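You operate a simulated robot arm through the tools that you are given. There is no shell and no other tool. Be economical: measure what you need, move in short steps, check, and stop when the job is done.

You are at the controls of a simulated two-armed robot. One attempt, no reset.

Task
Take the yellow-headed pin on the top of the beige bench and put it away on the brown plywood board. Put the navy brush on top of the brown box. Take the yellow pin on the brown plank ledge and put it away on the end of the grey plank shelf. Take the milky bottle and put it on top of the white box. Put the blue brush on top of the green tin. Put the grey snap hook on the top of the long rack away on the back of the black tote. Do these in any order. Set down upright: yellow pin, milky bottle.

It is judged by the outcome, as a careful person would: the job done as asked, and still so three seconds after it is handed in. It fails if anything else is knocked over, pushed out of place, dropped, spilled or broken.

Robot
Two 7-joint arms with two-finger parallel grippers on one trunk, on a base that drives. Base frame: it is fixed to the floor where the robot stands at the start and does not move with it; the origin is under the middle of the robot, x ahead of it, y to its left, z up; the surface under the hand at the start is at about z = 0.8. Units: m, degrees, N and s.
The left shoulder is at the start at [0.08, 0.131, 0.947], the right one opposite. With the tool pointing down near the work surface each hand reaches from about 0.4 to 0.86 m from the robot's upright axis, wherever it stands, measured 20 degrees to its own side. Places, roughly: back of the black tote (56x13 cm) [-4.78, 0.36, 0.56]; blue brush (6x5x14 cm) [0.4, 1.5, 0.8]; brown box [0.5, 0, 0.75]; brown plywood board (92x24 cm) [0.64, 3.88, 0.86]; end of the grey plank shelf [-6.3, 2.6, 0.7]; green tin [0.5, 4, 1]; grey snap hook (4x4x12 cm) [-1.3, 2.6, 0.9]; milky bottle (6x6x13 cm) [-1.3, -0.2, 0.4]; navy brush (7x5x13 cm) [0.6, 0, 0.8]; white box [0.5, -0.5, 0.75]; yellow pin (5x5x8 cm) [-1.2, -0.5, 0.9]; yellow-headed pin (4x4x12 cm) [0.7, 0.1, 0.9]. Payload 1.57 kg a hand.
Tool frame (each hand has its own): the origin (TCP) lies between the finger pads and is the grasp point; the fingertips stand 0.03 m ahead of it; z points along the fingers, y is the line along which they close. Largest opening 0.11 m; finger width 0.024, thickness 0.012; the body of the gripper, 0.048 by 0.112 m, starts 0.078 m behind the TCP.
Orientation is that of the tool frame in the base frame, as a unit quaternion [w, x, y, z]. With the fingers straight down and closing along the base's y, the tool's x points along the base's -x, its y along +y and its z along -z.

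Tools
- The arms move only by the tool move_arm. It takes "left_motion", "right_motion" or both (then of equal length, played together; a hand with none holds still); each is a list of rows, each a list of 7 numbers: the gripper command, from -1 (fully open) to 1 (shut), values between in proportion, then the shift along the base's x, y, z in m, then the turn, a rotation vector about the base's x, y, z in degrees. In form: [[grip, x, y, z, wx, wy, wz], ...]. A call has 1 to 12 rows; each row is the pose to reach, as a shift and turn from the pose commanded when the call began. Rows are played at 5 a second. More than 0.05 m and 8.6 degrees between two rows, or a gripper value outside its range, and nothing of the call is played. A pose out of reach is approached as far as the arm can. The call stops where the force on the tool passes 40 N (or 10 N more than at its start, if that is more) or the arm is blocked; 0.2 s more then pass. Each finger travels about 0.108 m/s and halts on what it meets, pressing with about 36 N; the grip force reading is that of the motor and also rises with nothing between the fingers. The clock runs only during rows and for 0.2 s after the last one: add rows that repeat a pose to give the fingers time. It gives the time, the measured TCP pose, the force on the tool (base axes), the opening and the grip force at its end, in the units of the frame above (readings bear some noise), with the torque about the TCP (base axes, N m) and any sound that the robot's microphone picked up, and new pictures: "views" is both (left out), scene, wrist or none (wrist: the cameras of the hands that moved).
- Cameras (640 x 400 px; columns grow to the right, rows downward): "scene" is now at [-0.0528, -0.0306, 1.43]; the picture's right is [-0.35, -0.94, 0.00], its down [-0.44, 0.16, -0.88] and it looks along [0.83, -0.31, -0.47] (base axes); focal length 291 px, centre (320, 200). "left" rides on the left gripper at [0.07, -0.016, -0.141] in its tool frame; the picture's right is [0.23, 0.97, 0.00], its down [-0.86, 0.20, -0.48] and it looks along [-0.47, 0.11, 0.88] (tool axes); focal length 222 px, centre (320, 200). "right" rides on the right gripper at [0.07, 0.016, -0.141] in its tool frame; the picture's right is [-0.23, 0.97, 0.00], its down [-0.86, -0.20, -0.48] and it looks along [-0.47, -0.11, 0.88] (tool axes); focal length 222 px, centre (320, 200).
- drive_base(legs): drives the robot by 1 to 6 legs, each [ahead, left, turn to the left] in m, m and degrees, along the robot's own axes; the way and the turn of a leg run together, so that a leg with both is an arc; at most 1.5 m and 180 degrees a leg. The arms and the cameras ride along, it lands a little off, and it stops where it bumps. It gives what a move gives, and a new picture of the scene camera.
- head_to(pan, tilt): turns the head with the scene camera to pan (to the left, within 109 degrees either way) and tilt (down, from -29 to 69), counted from straight ahead of the robot. It gives what a move gives, and a new picture of the scene camera.
- pixel_to_xyz(camera, pixels): for up to 12 pixels [column, row] of the newest picture of that camera ("zoom" is the newest enlarged one), the place [x, y, z] in the base frame of the surface seen there, good to about 0.003 m. The clock stands still meanwhile.
- zoom(camera, box): a new picture of the part [left, top, right, bottom] of that camera's present view, enlarged. The clock stands still meanwhile.
- hand_in(): hands the job in; it is judged then, once.

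Work in short steps. Measure before you move; look again where a grasp or a placing could have gone wrong, and mend it. You have 124 turns and 260 pictures in all, those below and enlarged ones among them. Open the grippers and draw the arms clear of the work before you hand the job in, unless the task says otherwise.

The tools are called as name(argument=value, ...) on one line, values as JSON. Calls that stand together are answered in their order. move_arm: Moves the arms, as the interface text tells. Its arguments: {"type":"object","properties":{"left_motion":{"type":"array"},"right_motion":{"type":"array"},"views":{"type":"string","enum":["both","scene","wrist","none"]}},"required":[]} The other tools are called the same way: drive_base (legs) drives the base; head_to (pan, tilt) turns the head that bears the scene camera; pixel_to_xyz (camera, pixels) gives the place of the surface under pixels of a picture; zoom (camera, box) takes an enlarged picture of a part of a camera's view; hand_in () hands the job in.

At the start:

```text
clock: 0.0
left_eef_pos: [0.4299, 0.0534, 1.152]
left_ee_rot: [0.0, 0.0, 1.0, 0.0]
left_force: [0.5, -0.2, -0.5]
left_moment: [0.01, 0.02, -0.01]
left_grip_width: 0.1101
left_grip_force: 0.1
right_eef_pos: [0.519, -0.37, 1.2023]
right_ee_rot: [0.001, 0.001, 1.0, 0.0]
right_force: [0.3, -0.8, -0.2]
right_moment: [0.0, -0.02, -0.01]
right_grip_width: 0.1098
right_grip_force: 0.1
robot x, y, heading: [-0.0007, -0.0, 0.3]
head pan, tilt: [-20.3, 28.0]
```

scene: 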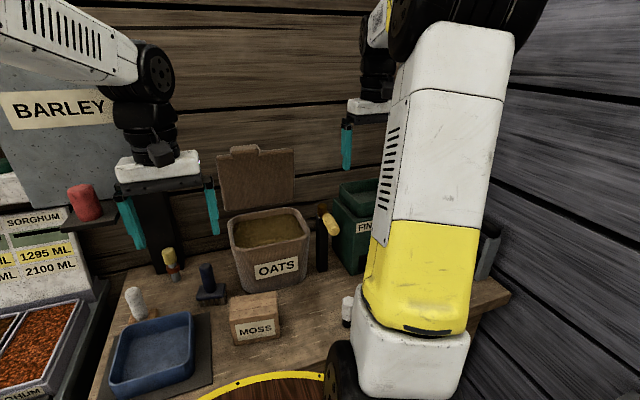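
right: 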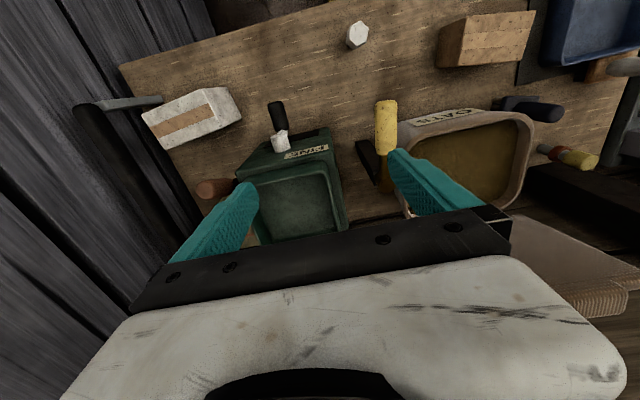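
left: 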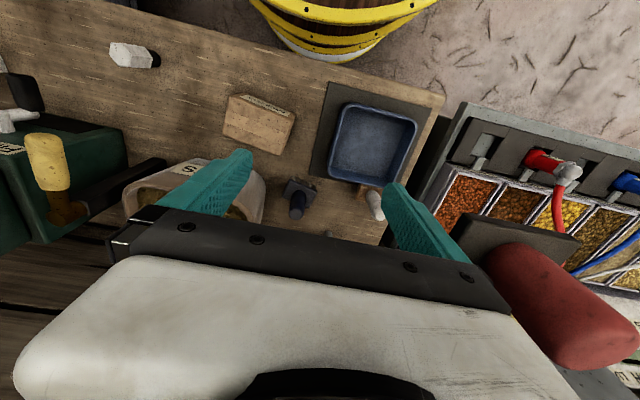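

The scene shows the bench with the MOSS box (255,315), a navy brush (208,285) and yellow-headed pins at (170,262) and (330,222). I'll zoom and measure these.

zoom(camera="scene", box=[100, 200, 350, 356])

pixel_to_xyz(camera="scene", pixels=[[168, 252], [173, 270], [206, 270], [210, 296], [255, 300], [236, 303], [272, 295], [330, 222], [137, 300], [255, 330], [150, 350], [300, 340]])

```text
2.56 times, centred on (225, 278) of scene
```

zoom: 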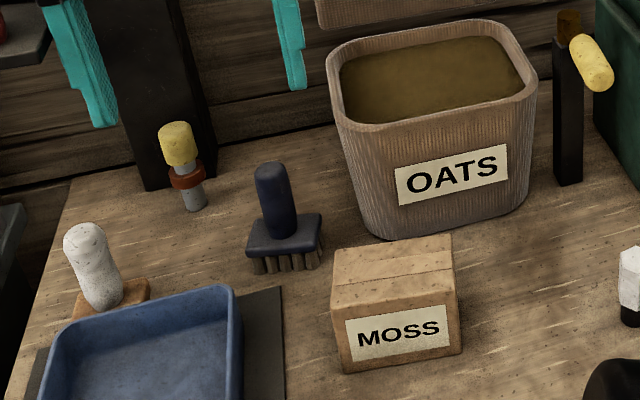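

```text
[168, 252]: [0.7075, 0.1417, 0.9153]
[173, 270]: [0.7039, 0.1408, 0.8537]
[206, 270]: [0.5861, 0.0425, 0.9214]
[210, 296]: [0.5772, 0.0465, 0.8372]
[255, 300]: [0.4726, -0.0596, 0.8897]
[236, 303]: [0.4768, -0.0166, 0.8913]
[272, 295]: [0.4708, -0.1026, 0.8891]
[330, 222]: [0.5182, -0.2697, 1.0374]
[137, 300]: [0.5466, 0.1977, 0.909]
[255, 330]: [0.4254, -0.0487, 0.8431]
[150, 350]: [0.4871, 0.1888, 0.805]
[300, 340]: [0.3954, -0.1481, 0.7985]
```

Next I measure the brush handle, the canister edge and the box top corners for collision clearance.

pixel_to_xyz(camera="zoom", pixels=[[270, 170], [274, 195], [278, 228], [255, 245], [318, 230], [345, 115], [375, 200], [340, 255], [448, 242], [455, 275], [338, 300], [395, 245]])

zoom(camera="left", box=[200, 70, 440, 220])

```text
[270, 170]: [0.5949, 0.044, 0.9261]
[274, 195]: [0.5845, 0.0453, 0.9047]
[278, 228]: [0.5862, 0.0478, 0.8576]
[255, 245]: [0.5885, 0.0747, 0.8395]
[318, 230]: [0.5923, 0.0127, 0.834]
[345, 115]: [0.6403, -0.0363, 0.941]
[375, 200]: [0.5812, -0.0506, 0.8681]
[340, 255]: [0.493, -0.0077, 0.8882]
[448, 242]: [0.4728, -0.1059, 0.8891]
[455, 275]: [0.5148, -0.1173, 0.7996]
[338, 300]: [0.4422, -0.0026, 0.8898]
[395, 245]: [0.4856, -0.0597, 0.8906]
```

```text
2.67 times, centred on (320, 145) of left
```

zoom: 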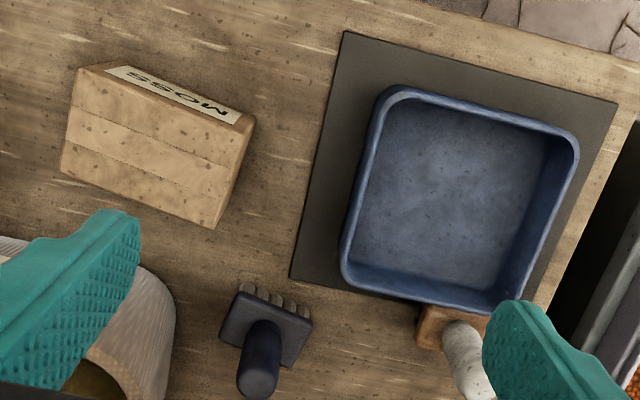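

Brush handle axis is about (0.593, 0.045), z 0.86–0.93; box top centre about (0.463,-0.057,0.89). Move the left hand over the brush and part-way down.

move_arm(left_motion=[[-0.5, 0.045, 0, 0, 0, 0, 0], [-0.5, 0.09, -0.004, 0, 0, 0, 0], [-0.5, 0.13, -0.008, -0.02, 0, 0, 0], [-0.5, 0.163, -0.008, -0.05, 0, 0, 0], [-0.5, 0.163, -0.008, -0.1, 0, 0, 0], [-0.5, 0.163, -0.008, -0.15, 0, 0, 0], [-0.5, 0.163, -0.008, -0.18, 0, 0, 0]])

```text
clock: 0.9
left_eef_pos: [0.4172, 0.0696, 1.1556]
left_ee_rot: [-0.044, 0.035, 0.998, 0.006]
left_force: [-0.1, 0.2, 0.5]
left_moment: [-0.04, -0.08, -0.02]
left_grip_width: 0.0826
left_grip_force: 0.0
right_eef_pos: [0.3832, -0.3683, 1.277]
right_ee_rot: [0.034, 0.032, 0.999, -0.014]
right_force: [0.4, -1.2, 1.2]
right_moment: [0.09, 0.08, 0.0]
right_grip_width: 0.11
right_grip_force: 0.0
robot x, y, heading: [-0.0112, -0.0153, -2.1]
head pan, tilt: [-20.3, 28.0]
stopped in row 4 (right hand): the arm was blocked; the commanded pose is now the measured one
```

scene: 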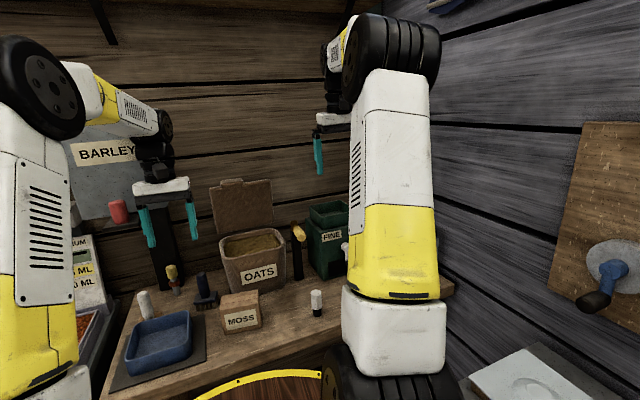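
left: 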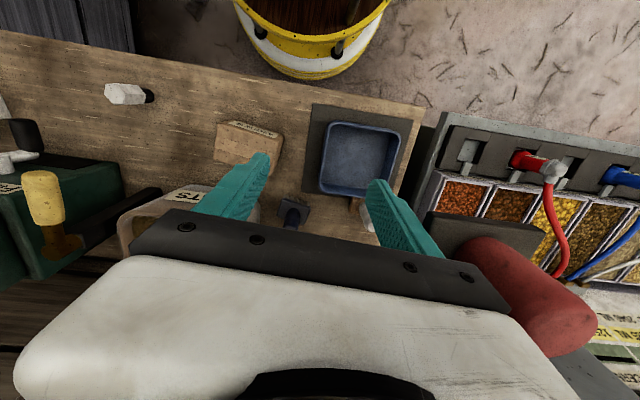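

The right arm was reported blocked and the robot shifted slightly. I'll hold still briefly to see whether things are settled.

move_arm(left_motion=[[-0.5, 0, 0, 0, 0, 0, 0], [-0.5, 0, 0, 0, 0, 0, 0]], right_motion=[[-1, 0, 0, 0, 0, 0, 0], [-1, 0, 0, 0, 0, 0, 0]])

pixel_to_xyz(camera="scene", pixels=[[172, 270], [203, 280], [240, 298], [316, 298], [250, 320], [400, 100], [400, 340], [265, 395]])

```text
clock: 1.2
left_eef_pos: [0.4114, 0.046, 1.1402]
left_ee_rot: [-0.135, 0.067, 0.988, 0.014]
left_force: [-129.6, 41.1, 69.2]
left_moment: [-1.63, -19.55, 8.82]
left_grip_width: 0.0825
left_grip_force: 0.1
right_eef_pos: [0.3564, -0.4116, 1.256]
right_ee_rot: [-0.041, 0.068, 0.997, -0.011]
right_force: [0.5, -1.3, 0.2]
right_moment: [0.09, 0.0, 0.02]
right_grip_width: 0.1101
right_grip_force: 0.0
robot x, y, heading: [-0.0187, -0.0527, -6.6]
head pan, tilt: [-20.3, 28.0]
stopped in row 1 (left hand): the force on the tool passed its limit at 199 N (the readings are from after the stop); the commanded pose is now the measured one
```

scene: 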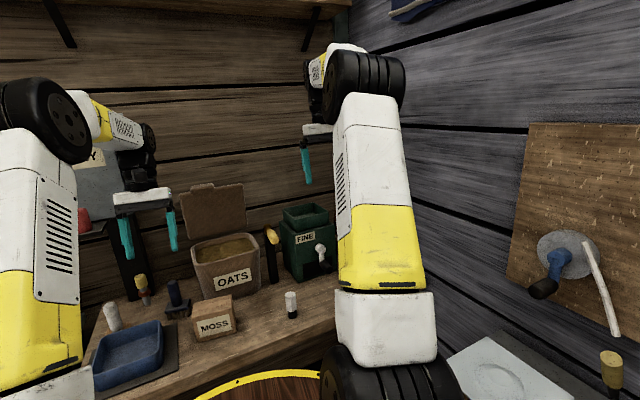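
right: 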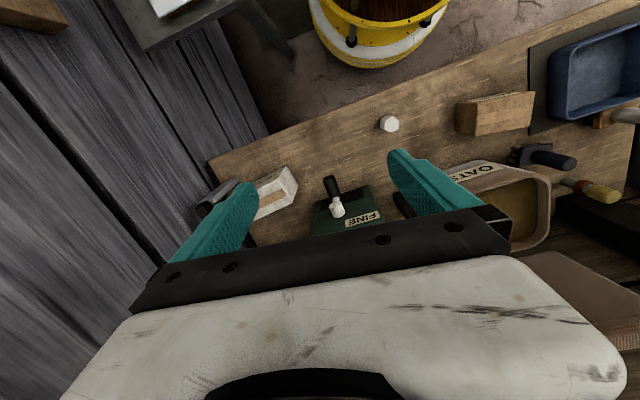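
left: 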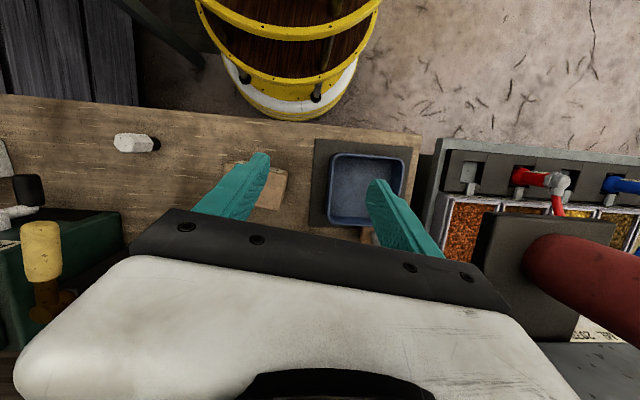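

```text
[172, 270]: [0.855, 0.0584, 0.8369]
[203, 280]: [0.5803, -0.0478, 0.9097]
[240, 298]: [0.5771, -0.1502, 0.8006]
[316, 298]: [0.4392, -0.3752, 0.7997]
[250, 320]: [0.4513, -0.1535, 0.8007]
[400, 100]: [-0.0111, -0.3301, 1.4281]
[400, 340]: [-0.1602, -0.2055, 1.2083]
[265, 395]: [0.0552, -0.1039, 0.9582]
```

Forces are high on the left hand: something touches it, and the base is drifting. I'll measure what is near the left arm (red knob, grey BARLEY bin, dark post) without moving.

pixel_to_xyz(camera="scene", pixels=[[125, 175], [84, 217], [110, 240], [125, 250], [135, 195], [118, 270], [92, 155], [30, 120], [140, 170], [215, 190], [270, 100], [325, 55]])

pixel_to_xyz(camera="left", pixels=[[570, 260], [545, 230], [500, 260], [620, 300], [490, 350], [560, 130], [270, 30], [590, 380], [300, 300], [600, 200]])

zoom(camera="scene", box=[0, 50, 320, 250])

```text
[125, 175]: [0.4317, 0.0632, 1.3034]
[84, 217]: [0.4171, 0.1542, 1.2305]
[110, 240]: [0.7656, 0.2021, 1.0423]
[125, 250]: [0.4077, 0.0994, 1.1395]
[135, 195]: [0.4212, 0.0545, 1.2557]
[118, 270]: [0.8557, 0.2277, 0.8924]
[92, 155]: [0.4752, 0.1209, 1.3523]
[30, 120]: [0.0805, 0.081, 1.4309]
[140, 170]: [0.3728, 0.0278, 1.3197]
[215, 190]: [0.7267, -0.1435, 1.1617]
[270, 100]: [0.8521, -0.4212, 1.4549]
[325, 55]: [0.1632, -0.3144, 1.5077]
```

```text
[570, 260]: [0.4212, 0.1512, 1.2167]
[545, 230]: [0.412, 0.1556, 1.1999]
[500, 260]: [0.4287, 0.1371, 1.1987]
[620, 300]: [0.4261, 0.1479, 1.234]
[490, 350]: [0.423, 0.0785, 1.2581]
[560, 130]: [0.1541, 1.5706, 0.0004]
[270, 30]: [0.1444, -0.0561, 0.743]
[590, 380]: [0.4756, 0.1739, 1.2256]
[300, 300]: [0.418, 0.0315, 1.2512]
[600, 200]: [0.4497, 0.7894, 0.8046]
```

```text
2.00 times, centred on (160, 150) of scene
```

zoom: 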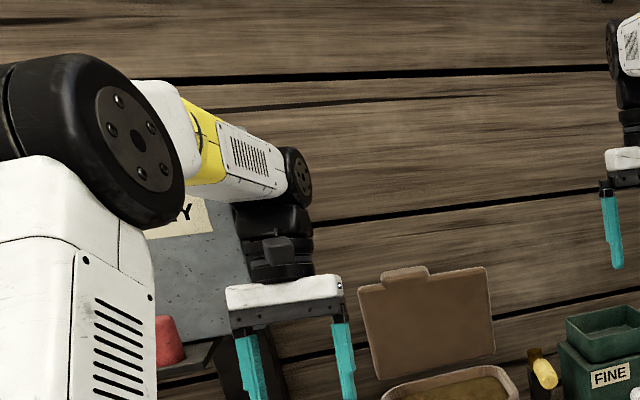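

A red knob on the BARLEY hopper sits at about (0.42, 0.15, 1.22), right next to the left gripper – that is the contact. I back the left hand away (−x, −y, slightly down).

move_arm(left_motion=[[-0.5, -0.03, -0.01, 0.0, 0, 0, 0], [-0.5, -0.06, -0.02, 0.0, 0, 0, 0], [-0.5, -0.06, -0.02, 0.0, 0, 0, 0]])

```text
clock: 1.5
left_eef_pos: [0.5407, -0.0486, 1.012]
left_ee_rot: [-0.272, 0.132, 0.953, 0.02]
left_force: [-3.1, 1.2, 5.5]
left_moment: [-0.07, -0.53, -0.01]
left_grip_width: 0.0824
left_grip_force: 0.1
right_eef_pos: [0.468, -0.5051, 1.1493]
right_ee_rot: [-0.17, 0.103, 0.98, 0.006]
right_force: [-2.3, 1.1, 5.6]
right_moment: [-0.13, -0.54, 0.0]
right_grip_width: 0.1101
right_grip_force: 0.0
robot x, y, heading: [-0.0344, -0.0915, -11.7]
head pan, tilt: [-20.3, 28.0]
stopped in row 1 (left hand): the arm was blocked; the commanded pose is now the measured one
```

scene: 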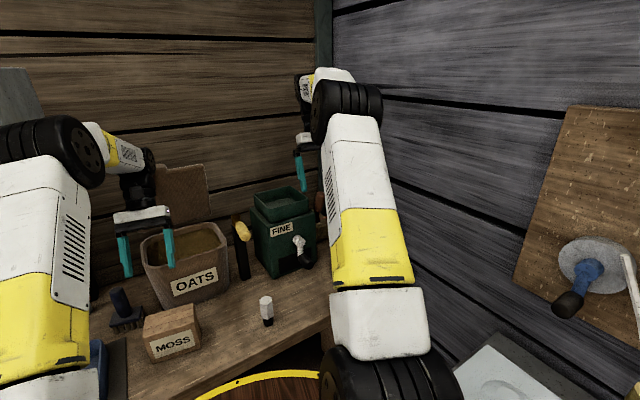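
left: 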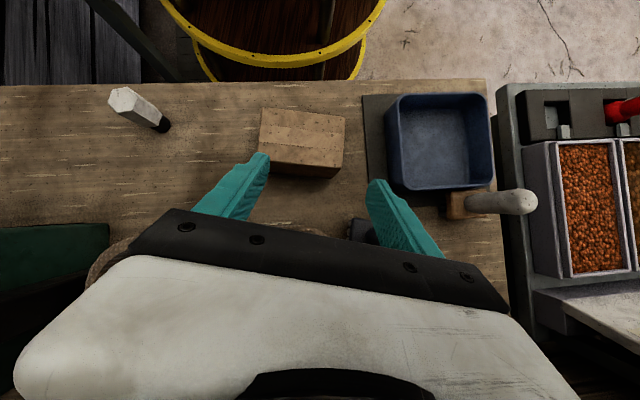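

Both hands and the base moved together in a way I didn't command. Before any other motion I check the state by a small head turn only.

head_to(pan=10, tilt=40)

```text
clock: 2.5
left_eef_pos: [0.6006, -0.016, 1.0041]
left_ee_rot: [-0.221, 0.094, 0.971, 0.017]
left_force: [0.0, 0.3, 1.0]
left_moment: [-0.02, -0.02, -0.01]
left_grip_width: 0.0823
left_grip_force: 0.1
right_eef_pos: [0.5567, -0.4699, 1.1358]
right_ee_rot: [-0.126, 0.085, 0.988, -0.005]
right_force: [0.3, 0.6, 0.5]
right_moment: [-0.02, 0.04, -0.01]
right_grip_width: 0.1098
right_grip_force: 0.1
robot x, y, heading: [-0.0177, -0.0676, -8.6]
head pan, tilt: [10.0, 40.0]
```

scene: 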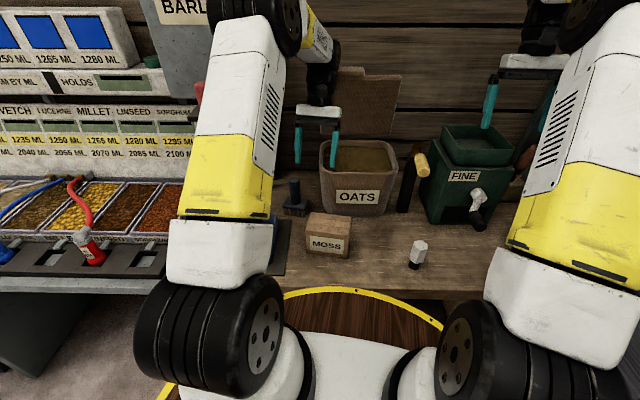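

Now settled: forces near zero, but the hands are pitched about 25° and left hand is near the OATS canister. I'll lift both hands a bit with small steps to test control.

move_arm(left_motion=[[-0.5, 0, 0, 0.01, 0, 0, 0], [-0.5, 0, 0, 0.02, 0, 0, 0], [-0.5, 0, 0, 0.03, 0, 0, 0]], views="scene")

zoom(camera="scene", box=[180, 60, 500, 260])

```text
clock: 3.2
left_eef_pos: [0.5939, -0.0265, 1.0317]
left_ee_rot: [-0.224, 0.1, 0.969, 0.016]
left_force: [0.0, 0.4, -0.6]
left_moment: [0.0, 0.0, 0.02]
left_grip_width: 0.0826
left_grip_force: 0.0
right_eef_pos: [0.5518, -0.4745, 1.1333]
right_ee_rot: [-0.127, 0.087, 0.988, -0.005]
right_force: [0.0, 0.1, -0.1]
right_moment: [-0.03, -0.02, -0.03]
right_grip_width: 0.1099
right_grip_force: 0.0
robot x, y, heading: [-0.0211, -0.0685, -8.9]
head pan, tilt: [10.0, 40.0]
```

scene: 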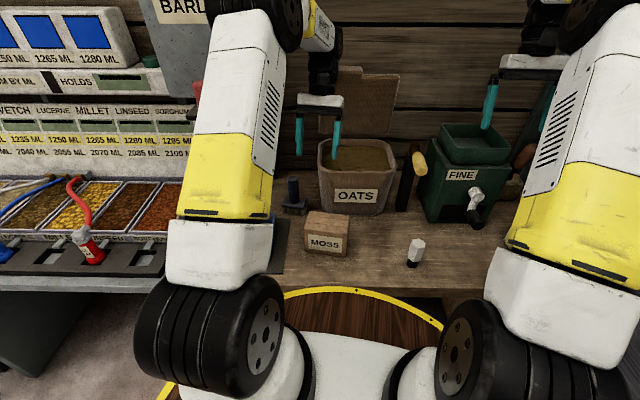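

```text
2.00 times, centred on (340, 160) of scene
```

zoom: 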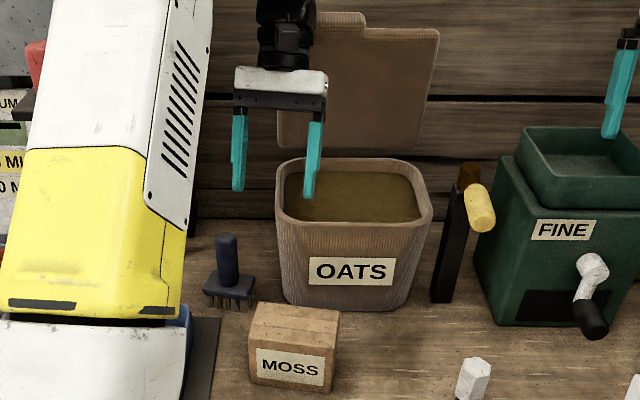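

Control is fine. I need to understand the hopper and red knob on the left, so I pan the head left, and simultaneously I keep arms still.

head_to(pan=50, tilt=20)

```text
clock: 4.3
left_eef_pos: [0.5935, -0.0277, 1.0329]
left_ee_rot: [-0.225, 0.1, 0.969, 0.016]
left_force: [-0.2, -0.1, 0.3]
left_moment: [-0.02, 0.04, 0.04]
left_grip_width: 0.0828
left_grip_force: 0.0
right_eef_pos: [0.55, -0.4756, 1.1333]
right_ee_rot: [-0.128, 0.086, 0.988, -0.005]
right_force: [-0.5, 1.1, 0.2]
right_moment: [-0.03, 0.0, -0.01]
right_grip_width: 0.1099
right_grip_force: 0.1
robot x, y, heading: [-0.0255, -0.069, -9.0]
head pan, tilt: [50.0, 20.0]
```

scene: 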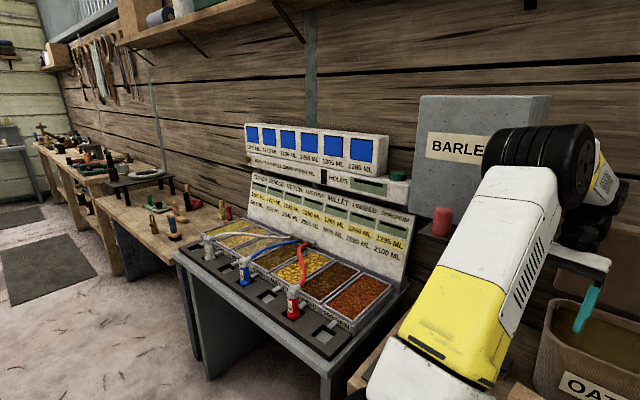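

I measure the hopper, knob and shelf positions here.

pixel_to_xyz(camera="scene", pixels=[[443, 222], [436, 235], [425, 180], [420, 100], [548, 100], [470, 110], [500, 100], [405, 290], [340, 350], [235, 230], [170, 225], [550, 210]])

zoom(camera="scene", box=[340, 70, 640, 258])

zoom(camera="scene", box=[0, 80, 260, 243])

```text
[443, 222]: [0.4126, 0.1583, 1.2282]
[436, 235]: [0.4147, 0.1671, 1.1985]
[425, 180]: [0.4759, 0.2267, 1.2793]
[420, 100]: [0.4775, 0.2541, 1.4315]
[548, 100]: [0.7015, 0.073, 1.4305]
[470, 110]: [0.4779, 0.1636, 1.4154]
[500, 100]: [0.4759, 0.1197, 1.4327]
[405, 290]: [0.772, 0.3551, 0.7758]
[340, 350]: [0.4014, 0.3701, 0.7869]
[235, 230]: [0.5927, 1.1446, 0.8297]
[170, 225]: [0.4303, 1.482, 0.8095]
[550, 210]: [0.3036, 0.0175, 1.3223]
```

```text
2.13 times, centred on (490, 164) of scene
```

zoom: 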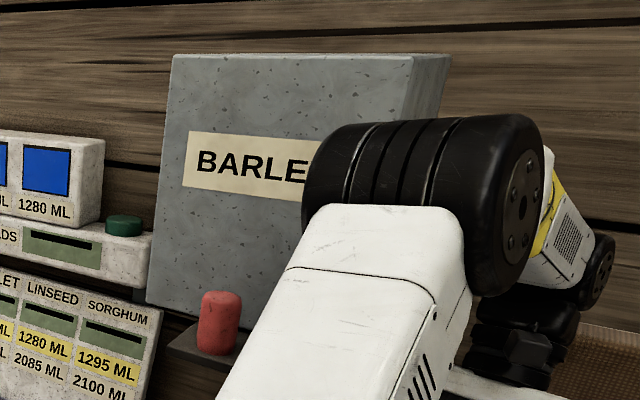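

```text
2.45 times, centred on (130, 162) of scene
```

zoom: 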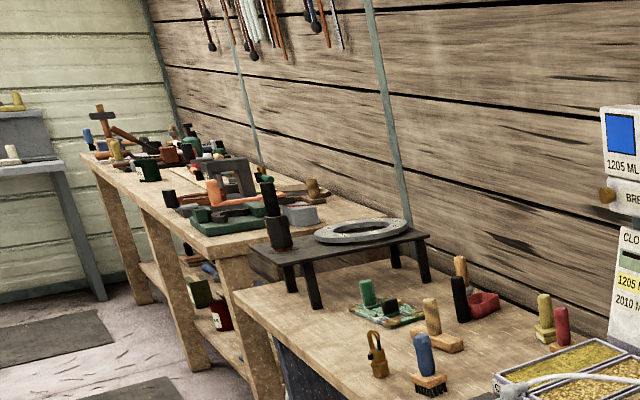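

The BARLEY hopper occupies x>0.477, y 0.07–0.255, z>1.2, overhanging the pin; that's what the arm hit. I retract the left hand away from it (−x, −y, up), levelling the pitch at the same time.

move_arm(left_motion=[[-0.5, -0.03, -0.005, 0.01, 0, -6, 0], [-0.5, -0.06, -0.01, 0.02, 0, -12, 2], [-0.5, -0.09, -0.015, 0.02, 0, -18, 4], [-0.5, -0.12, -0.02, 0.02, 0, -24, 6], [-0.5, -0.15, -0.02, 0.02, 0, -30, 8], [-0.5, -0.17, -0.02, 0.02, 0, -36, 10], [-0.5, -0.18, -0.02, 0.02, 0, -43, 10], [-0.5, -0.18, -0.02, 0.02, 0, -50, 10]], views="scene")

```text
clock: 6.1
left_eef_pos: [0.4142, -0.0476, 1.0509]
left_ee_rot: [0.206, 0.003, 0.978, 0.038]
left_force: [0.1, 0.1, -0.1]
left_moment: [0.01, 0.02, 0.02]
left_grip_width: 0.0824
left_grip_force: 0.0
right_eef_pos: [0.5519, -0.475, 1.134]
right_ee_rot: [-0.128, 0.087, 0.988, -0.005]
right_force: [-0.2, 0.0, 0.4]
right_moment: [0.0, 0.02, 0.0]
right_grip_width: 0.11
right_grip_force: 0.1
robot x, y, heading: [-0.0204, -0.0696, -9.0]
head pan, tilt: [50.0, 20.0]
```

scene: 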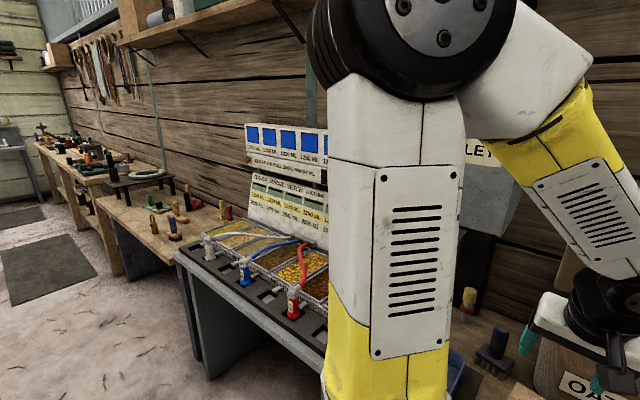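

Left hand is clear now. I'll back the base off ~0.12 m for room; right hand trails at z 1.13, clear above things.

drive_base(legs=[[-0.1, 0, 0], [0, 0, 9]])

head_to(pan=0, tilt=40)

```text
clock: 7.9
left_eef_pos: [0.3045, 0.0377, 1.0521]
left_ee_rot: [0.201, -0.077, 0.975, 0.053]
left_force: [0.0, 0.0, -0.3]
left_moment: [-0.01, 0.02, -0.03]
left_grip_width: 0.0826
left_grip_force: 0.3
right_eef_pos: [0.5098, -0.3608, 1.1339]
right_ee_rot: [-0.127, 0.004, 0.992, -0.016]
right_force: [0.5, -0.2, 0.4]
right_moment: [0.05, 0.0, -0.03]
right_grip_width: 0.1101
right_grip_force: 0.1
robot x, y, heading: [-0.1199, -0.0521, 0.4]
head pan, tilt: [50.0, 20.0]
```

scene: 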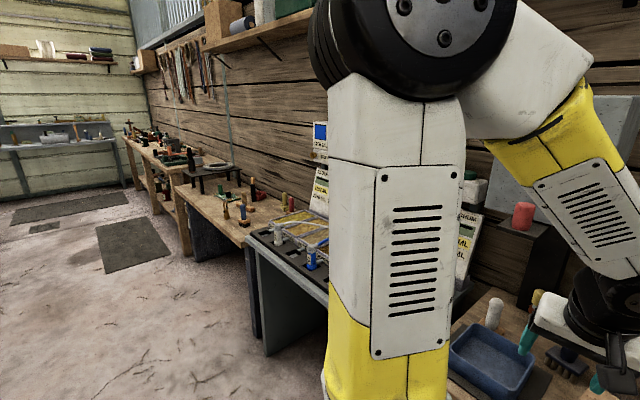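

```text
clock: 9.1
left_eef_pos: [0.3046, 0.0386, 1.0512]
left_ee_rot: [0.201, -0.078, 0.975, 0.055]
left_force: [-0.4, -0.7, -0.6]
left_moment: [-0.01, 0.0, 0.02]
left_grip_width: 0.0826
left_grip_force: 0.0
right_eef_pos: [0.5088, -0.3616, 1.1335]
right_ee_rot: [-0.127, 0.005, 0.992, -0.015]
right_force: [-0.1, 0.1, 0.6]
right_moment: [-0.02, -0.05, 0.01]
right_grip_width: 0.1099
right_grip_force: 0.1
robot x, y, heading: [-0.1223, -0.0532, 0.4]
head pan, tilt: [0.0, 40.0]
```

scene: 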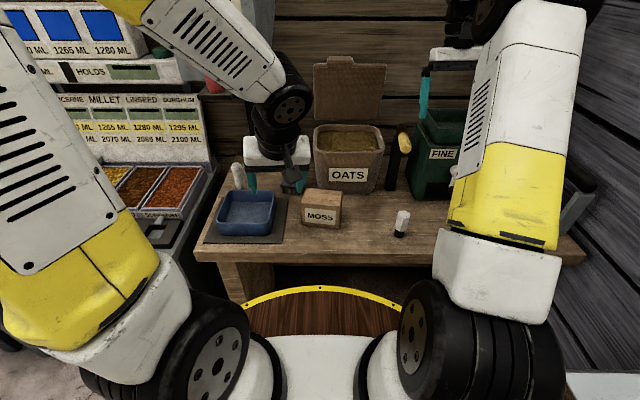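

Left hand should clear out to the left; I'll swing it there (0.22, 0.33), while the right hand pitches forward and moves over to the box area, for grasping the brush from the right shoulder.

move_arm(left_motion=[[-0.5, -0.01, 0.03, 0.0, 0, 0, 0], [-0.5, -0.02, 0.07, 0.0, 0, 0, 0], [-0.5, -0.03, 0.11, 0, 0, 0, 0], [-0.5, -0.04, 0.15, 0.0, 0, 0, 0], [-0.5, -0.05, 0.19, 0.0, 0, 0, 0], [-0.5, -0.06, 0.23, 0, 0, 0, 0], [-0.5, -0.07, 0.27, 0, 0, 0, 0], [-0.5, -0.07, 0.29, 0, 0, 0, 0], [-0.5, -0.07, 0.29, 0, 0, 0, 0]], right_motion=[[-0.3, 0, 0.02, 0.02, 0, 0, 0], [-0.3, -0.01, 0.06, 0.03, 0, 0, 0], [-0.3, -0.02, 0.1, 0.03, 0, -7.8, 0], [-0.3, -0.03, 0.14, 0.03, 0, -15.6, 0], [-0.3, -0.04, 0.18, 0.03, 0, -23.4, 0], [-0.3, -0.05, 0.22, 0.03, 0, -31.2, 0], [-0.3, -0.06, 0.26, 0.03, 0, -39, 0], [-0.3, -0.06, 0.3, 0.03, 0, -46.8, 0], [-0.3, -0.06, 0.33, 0.02, 0, -54.6, 0]], views="both")

```text
clock: 11.1
left_eef_pos: [0.2346, 0.3294, 1.0535]
left_ee_rot: [0.2, -0.078, 0.975, 0.055]
left_force: [1.0, 0.4, -0.4]
left_moment: [0.02, 0.02, 0.0]
left_grip_width: 0.0826
left_grip_force: 0.0
left hand out of reach, approached as far as the arm can: row 4
right_eef_pos: [0.4508, -0.029, 1.1529]
right_ee_rot: [0.342, 0.012, 0.94, -0.011]
right_force: [0.5, -0.3, 0.5]
right_moment: [0.02, 0.01, 0.0]
right_grip_width: 0.0715
right_grip_force: 0.1
robot x, y, heading: [-0.1207, -0.0522, 0.3]
head pan, tilt: [0.0, 40.0]
```

scene: 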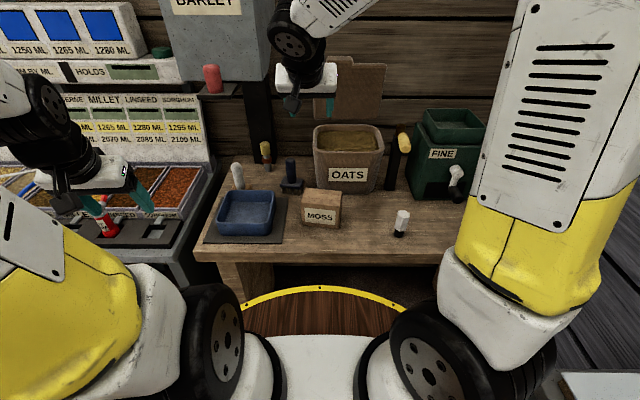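
right: 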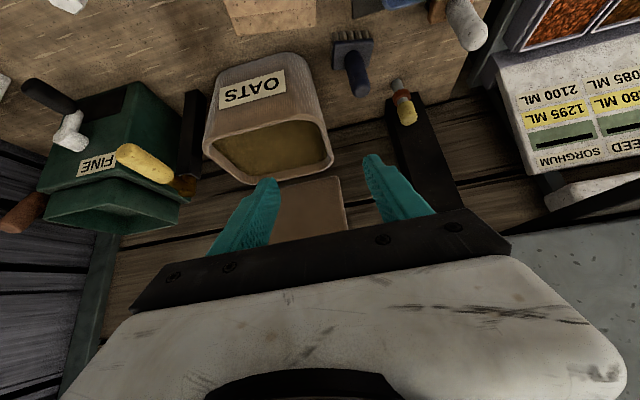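
left: 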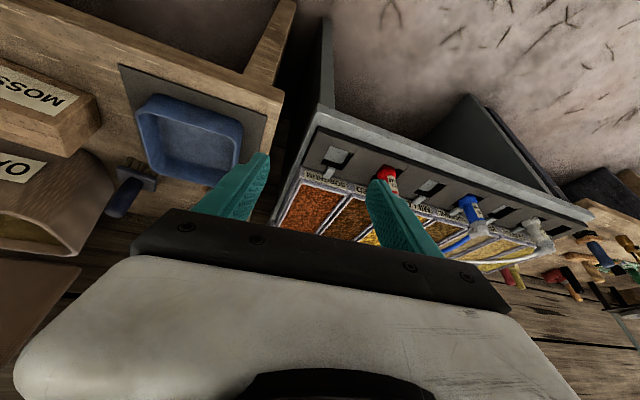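

The workspace is intact. Precisely measure the brush handle, pin and canister rim in the scene picture.

zoom(camera="scene", box=[200, 110, 420, 248])

pixel_to_xyz(camera="scene", pixels=[[290, 164], [291, 175], [292, 186], [265, 147], [266, 158], [317, 136], [318, 165], [345, 158], [258, 110], [283, 188], [301, 185]])

```text
2.90 times, centred on (310, 179) of scene
```

zoom: 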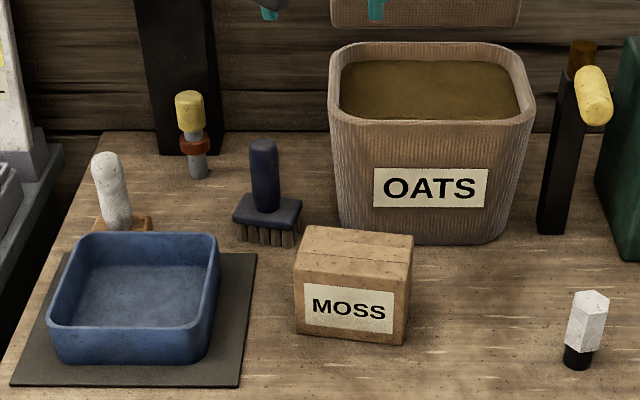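

```text
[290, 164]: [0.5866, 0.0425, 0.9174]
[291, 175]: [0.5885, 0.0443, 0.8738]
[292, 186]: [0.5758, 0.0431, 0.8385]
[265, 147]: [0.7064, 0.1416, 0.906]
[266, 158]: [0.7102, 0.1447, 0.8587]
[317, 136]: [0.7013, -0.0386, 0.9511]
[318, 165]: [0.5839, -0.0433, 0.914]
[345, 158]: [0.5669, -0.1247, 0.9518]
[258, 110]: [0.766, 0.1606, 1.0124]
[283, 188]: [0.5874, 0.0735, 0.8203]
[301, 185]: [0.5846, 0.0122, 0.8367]
```

Brush handle axis ≈ (0.598,0.043). Move right hand to pre-grasp (0.525,0.043,0.985).

move_arm(right_motion=[[-0.3, 0.0, 0.03, -0.03, 0, 0, 0], [-0.3, 0.02, 0.05, -0.06, 0, 0, 0], [-0.3, 0.04, 0.065, -0.1, 0, 0, 0], [-0.3, 0.06, 0.072, -0.135, 0, 0, 0], [-0.3, 0.074, 0.072, -0.168, 0, 0, 0], [-0.3, 0.074, 0.072, -0.168, 0, 0, 0]], views="both")

```text
clock: 12.5
left_eef_pos: [0.2344, 0.328, 1.0544]
left_ee_rot: [0.202, -0.077, 0.975, 0.054]
left_force: [-0.2, -0.6, 0.4]
left_moment: [0.0, -0.04, -0.04]
left_grip_width: 0.0827
left_grip_force: 0.0
right_eef_pos: [0.5253, 0.0393, 0.9857]
right_ee_rot: [0.342, 0.012, 0.94, -0.011]
right_force: [0.1, 0.1, -1.0]
right_moment: [0.02, -0.02, 0.04]
right_grip_width: 0.0713
right_grip_force: 0.0
robot x, y, heading: [-0.1197, -0.0575, 0.4]
head pan, tilt: [0.0, 40.0]
```

scene: 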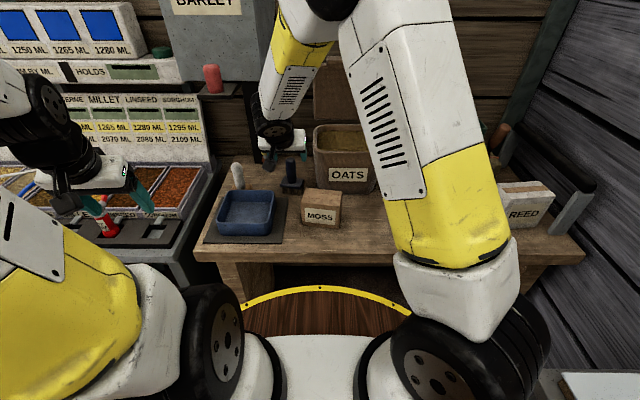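
right: 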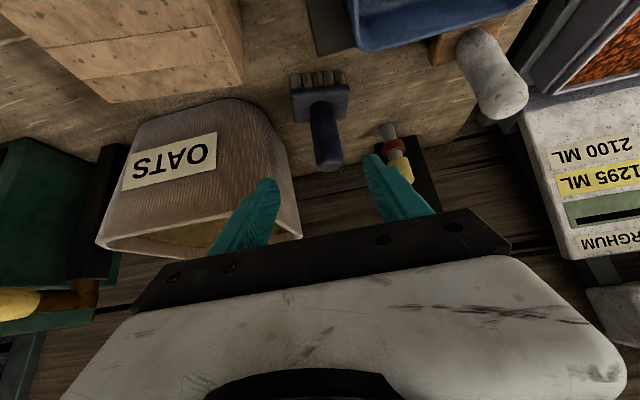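

Aligned; the brush handle lies between the fingers. Advance along the tool axis and grip.

move_arm(right_motion=[[-0.3, 0.025, 0.004, -0.03, 0, 0, 0], [-0.3, 0.05, 0.004, -0.06, 0, 0, 0], [-0.3, 0.073, 0.004, -0.088, 0, 0, 0], [-0.3, 0.073, 0.004, -0.088, 0, 0, 0], [1, 0.073, 0.004, -0.088, 0, 0, 0], [1, 0.073, 0.004, -0.088, 0, 0, 0], [1, 0.073, 0.004, -0.088, 0, 0, 0]], views="wrist")

```text
clock: 14.1
left_eef_pos: [0.2346, 0.3278, 1.0533]
left_ee_rot: [0.201, -0.077, 0.975, 0.054]
left_force: [0.5, 0.3, 0.2]
left_moment: [0.01, -0.01, -0.01]
left_grip_width: 0.0823
left_grip_force: 0.1
right_eef_pos: [0.5974, 0.047, 0.8962]
right_ee_rot: [0.342, 0.011, 0.94, -0.011]
right_force: [0.3, -0.7, 0.2]
right_moment: [-0.01, -0.02, 0.03]
right_grip_width: 0.0311
right_grip_force: 36.2
robot x, y, heading: [-0.1204, -0.0571, 0.3]
head pan, tilt: [0.0, 40.0]
```

right: 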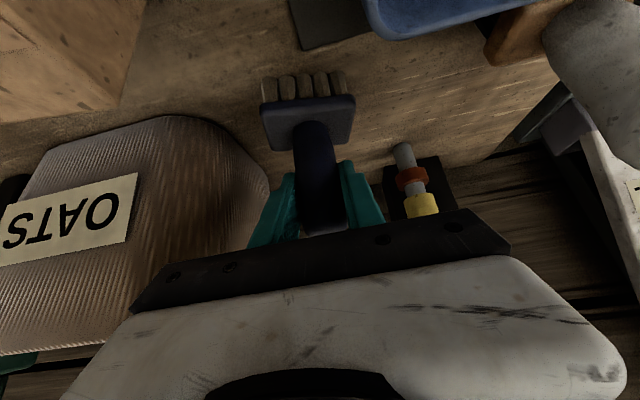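

Gripped (31 mm). Lift slightly, then draw back and up, clear of the box.

move_arm(right_motion=[[1, 0, 0, 0.03, 0, 0, 0], [1, -0.02, 0, 0.06, 0, 0, 0], [1, -0.05, 0, 0.09, 0, 0, 0], [1, -0.085, 0, 0.12, 0, 0, 0], [1, -0.12, 0, 0.135, 0, 0, 0], [1, -0.136, 0, 0.135, 0, 0, 0]], views="both")

pixel_to_xyz(camera="zoom", pixels=[[311, 230], [408, 237], [400, 262], [299, 254], [350, 245]])

```text
clock: 15.5
left_eef_pos: [0.2346, 0.3285, 1.0537]
left_ee_rot: [0.201, -0.077, 0.975, 0.053]
left_force: [0.0, 0.3, -0.1]
left_moment: [0.05, 0.03, -0.01]
left_grip_width: 0.0827
left_grip_force: 0.2
right_eef_pos: [0.4639, 0.0459, 1.0329]
right_ee_rot: [0.342, 0.012, 0.939, -0.012]
right_force: [0.7, 0.0, -2.0]
right_moment: [-0.01, 0.0, -0.01]
right_grip_width: 0.0313
right_grip_force: 36.4
robot x, y, heading: [-0.1264, -0.0527, 0.5]
head pan, tilt: [0.0, 40.0]
```

scene: 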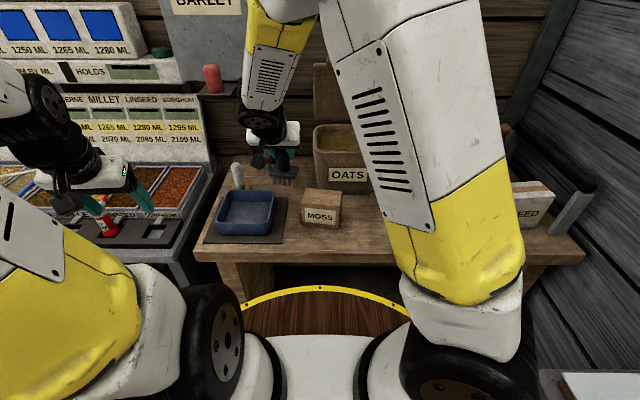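
right: 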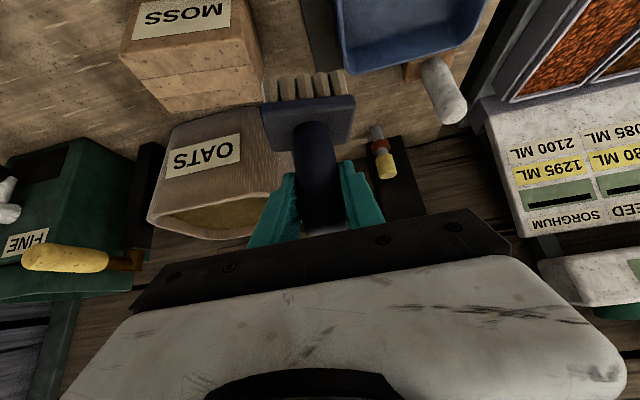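

```text
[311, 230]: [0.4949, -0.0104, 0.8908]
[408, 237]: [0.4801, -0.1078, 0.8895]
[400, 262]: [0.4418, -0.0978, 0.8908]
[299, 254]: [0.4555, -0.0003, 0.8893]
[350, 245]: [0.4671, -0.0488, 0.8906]
```

Box centre ≈ (0.466,−0.055), top 0.890. Shift right 0.101, then lower to just above.

move_arm(right_motion=[[1, 0, -0.035, 0, 0, 0, 0], [1, 0.002, -0.07, 0, 0, 0, 0], [1, 0.002, -0.101, 0, 0, 0, 0], [1, 0.002, -0.101, -0.02, 0, 0, 0], [1, 0.002, -0.101, -0.036, 0, 0, 0], [1, 0.002, -0.101, -0.036, 0, 0, 0]], views="both")

zoom(camera="scene", box=[220, 110, 420, 235])

```text
clock: 16.9
left_eef_pos: [0.2359, 0.3287, 1.0523]
left_ee_rot: [0.201, -0.077, 0.975, 0.053]
left_force: [-0.7, 0.8, 0.0]
left_moment: [0.0, -0.05, -0.01]
left_grip_width: 0.0824
left_grip_force: 0.0
right_eef_pos: [0.4646, -0.0543, 0.9964]
right_ee_rot: [0.342, 0.011, 0.94, -0.01]
right_force: [-0.5, 0.2, -2.9]
right_moment: [0.02, 0.04, -0.05]
right_grip_width: 0.031
right_grip_force: 36.0
robot x, y, heading: [-0.124, -0.0529, 0.4]
head pan, tilt: [0.0, 40.0]
```

scene: 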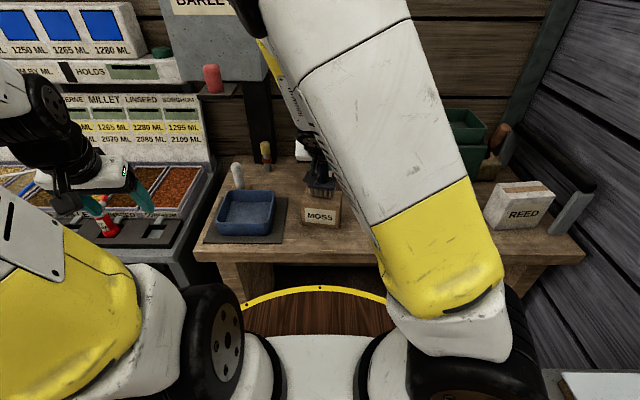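
right: 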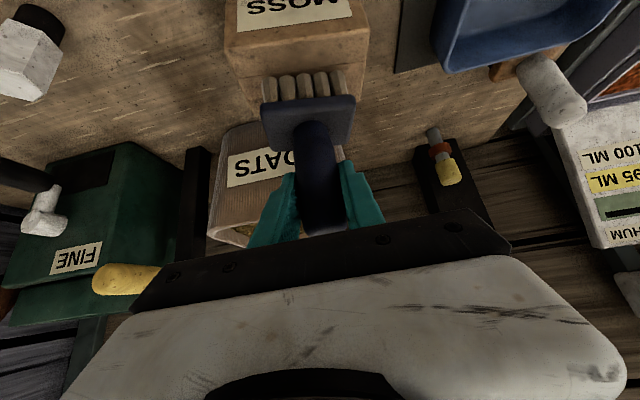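

```text
3.20 times, centred on (320, 172) of scene
```

zoom: 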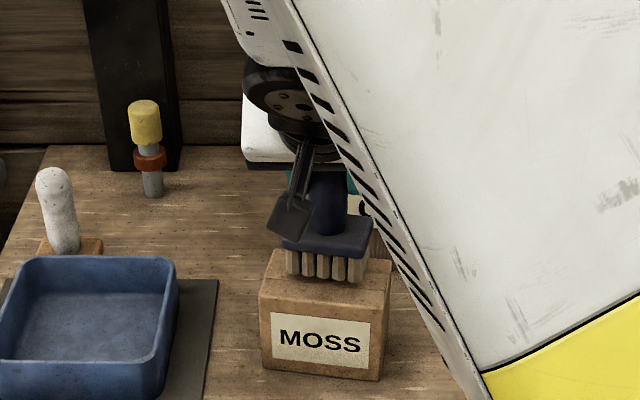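

Brush hovers ~1 cm over the box. Lower gently until contact.

move_arm(right_motion=[[1, 0, 0, -0.004, 0, 0, 0], [1, 0, 0, -0.007, 0, 0, 0], [1, 0, 0, -0.01, 0, 0, 0], [1, 0, 0, -0.01, 0, 0, 0]], views="none")

zoom(camera="scene", box=[270, 150, 370, 235])

```text
clock: 17.9
left_eef_pos: [0.2355, 0.3276, 1.0536]
left_ee_rot: [0.201, -0.077, 0.975, 0.054]
left_force: [-0.6, -0.1, 0.6]
left_moment: [0.01, 0.0, 0.02]
left_grip_width: 0.0823
left_grip_force: 0.1
right_eef_pos: [0.4615, -0.0556, 0.986]
right_ee_rot: [0.342, 0.012, 0.939, -0.011]
right_force: [1.1, -0.1, -2.3]
right_moment: [-0.03, -0.05, 0.02]
right_grip_width: 0.031
right_grip_force: 36.4
robot x, y, heading: [-0.1186, -0.0518, 0.3]
head pan, tilt: [0.0, 40.0]
```

```text
4.71 times, centred on (320, 192) of scene
```

zoom: 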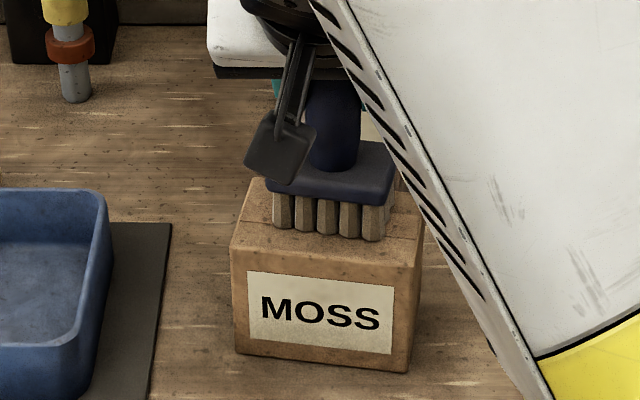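

Still just off the surface and slightly toward the back; shift −6 mm in x and lower more.

move_arm(right_motion=[[1, -0.006, 0, 0, 0, 0, 0], [1, -0.006, 0, -0.003, 0, 0, 0], [1, -0.006, 0, -0.005, 0, 0, 0], [1, -0.006, 0, -0.005, 0, 0, 0]], views="none")

zoom(camera="scene", box=[270, 150, 370, 235])

```text
clock: 18.9
left_eef_pos: [0.2336, 0.3275, 1.054]
left_ee_rot: [0.201, -0.077, 0.975, 0.054]
left_force: [0.3, 0.3, 0.7]
left_moment: [0.02, 0.01, 0.02]
left_grip_width: 0.0822
left_grip_force: 0.1
right_eef_pos: [0.4564, -0.0563, 0.9835]
right_ee_rot: [0.344, 0.012, 0.939, -0.01]
right_force: [0.4, -6.1, 24.2]
right_moment: [0.39, -0.39, -0.03]
right_grip_width: 0.031
right_grip_force: 36.1
robot x, y, heading: [-0.1243, -0.0557, 0.6]
head pan, tilt: [0.0, 40.0]
```

```text
4.71 times, centred on (320, 192) of scene
```

zoom: 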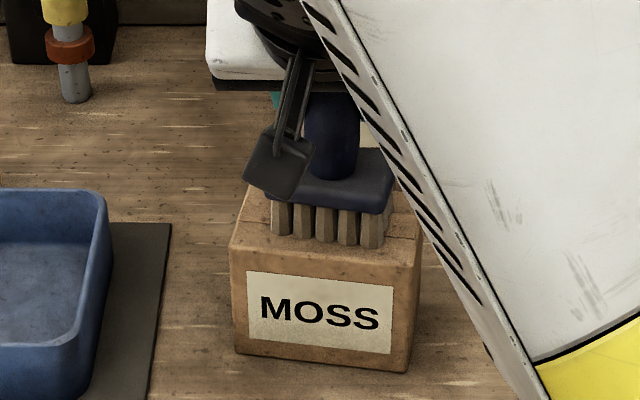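

Contact reached (24 N). Relax 1 mm, open, and withdraw along the tool axis.

move_arm(right_motion=[[1, 0, 0, 0.002, 0, 0, 0], [-0.2, 0, 0, 0.002, 0, 0, 0], [-0.4, 0, 0, 0.002, 0, 0, 0], [-0.4, 0, 0, 0.002, 0, 0, 0], [-0.4, -0.026, 0, 0.033, 0, 0, 0], [-0.4, -0.052, 0, 0.064, 0, 0, 0], [-0.4, -0.064, 0, 0.1, 0, 0, 0]], views="both")

zoom(camera="scene", box=[220, 110, 420, 235])

```text
clock: 20.5
left_eef_pos: [0.2348, 0.3291, 1.0541]
left_ee_rot: [0.2, -0.078, 0.975, 0.053]
left_force: [0.4, 0.1, -0.3]
left_moment: [-0.01, 0.02, 0.0]
left_grip_width: 0.0826
left_grip_force: 0.0
right_eef_pos: [0.3928, -0.0573, 1.0809]
right_ee_rot: [0.341, 0.012, 0.94, -0.011]
right_force: [0.7, -1.0, -0.2]
right_moment: [-0.02, 0.0, -0.01]
right_grip_width: 0.077
right_grip_force: 0.0
robot x, y, heading: [-0.1189, -0.0496, 0.4]
head pan, tilt: [0.0, 40.0]
```

scene: 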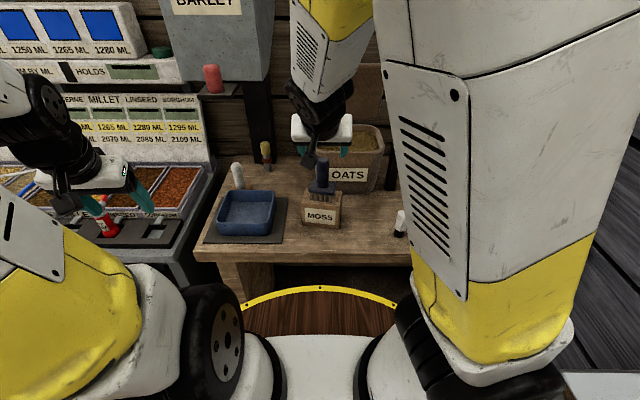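
right: 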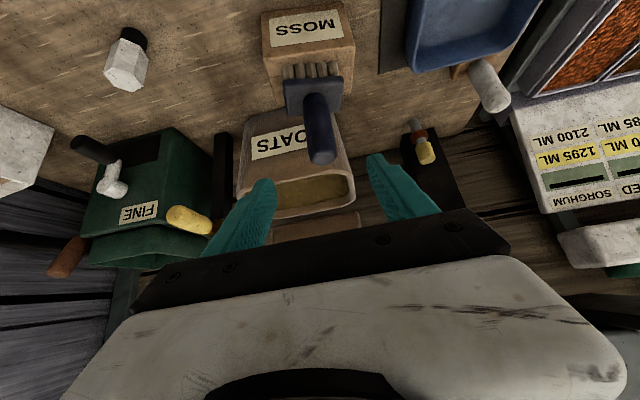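

```text
3.20 times, centred on (320, 172) of scene
```

zoom: 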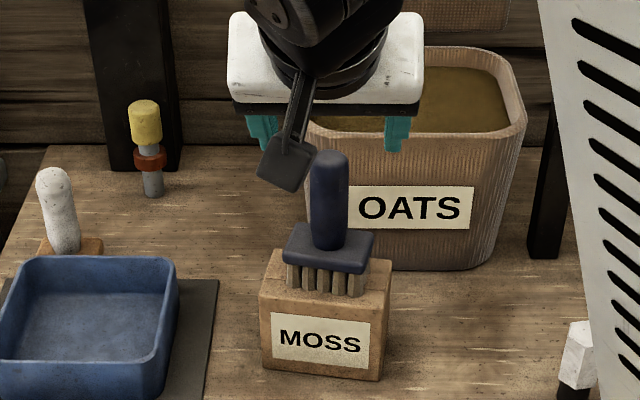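

Navy brush stands on the MOSS box. Next the yellow-headed pin: measure pin and post edges for finger clearance.

pixel_to_xyz(camera="zoom", pixels=[[133, 115], [146, 112], [158, 115], [145, 135], [152, 180], [174, 120], [172, 160], [110, 120], [115, 165], [146, 160]])

pixel_to_xyz(camera="right", pixels=[[427, 158], [424, 145], [419, 125], [406, 150], [450, 165], [445, 200], [430, 215]])

```text
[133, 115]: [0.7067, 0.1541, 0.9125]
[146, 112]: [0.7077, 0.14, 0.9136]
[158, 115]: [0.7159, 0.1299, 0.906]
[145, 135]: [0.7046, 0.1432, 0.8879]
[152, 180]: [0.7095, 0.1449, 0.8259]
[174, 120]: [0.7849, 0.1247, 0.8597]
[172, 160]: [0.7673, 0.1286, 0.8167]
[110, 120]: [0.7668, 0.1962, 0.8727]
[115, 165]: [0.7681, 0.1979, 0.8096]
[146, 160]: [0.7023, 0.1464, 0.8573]
```

```text
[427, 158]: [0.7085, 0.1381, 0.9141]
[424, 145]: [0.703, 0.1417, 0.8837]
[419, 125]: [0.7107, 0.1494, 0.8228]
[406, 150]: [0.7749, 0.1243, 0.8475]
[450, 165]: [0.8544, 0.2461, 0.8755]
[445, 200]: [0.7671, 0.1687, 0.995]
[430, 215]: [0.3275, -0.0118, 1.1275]
```

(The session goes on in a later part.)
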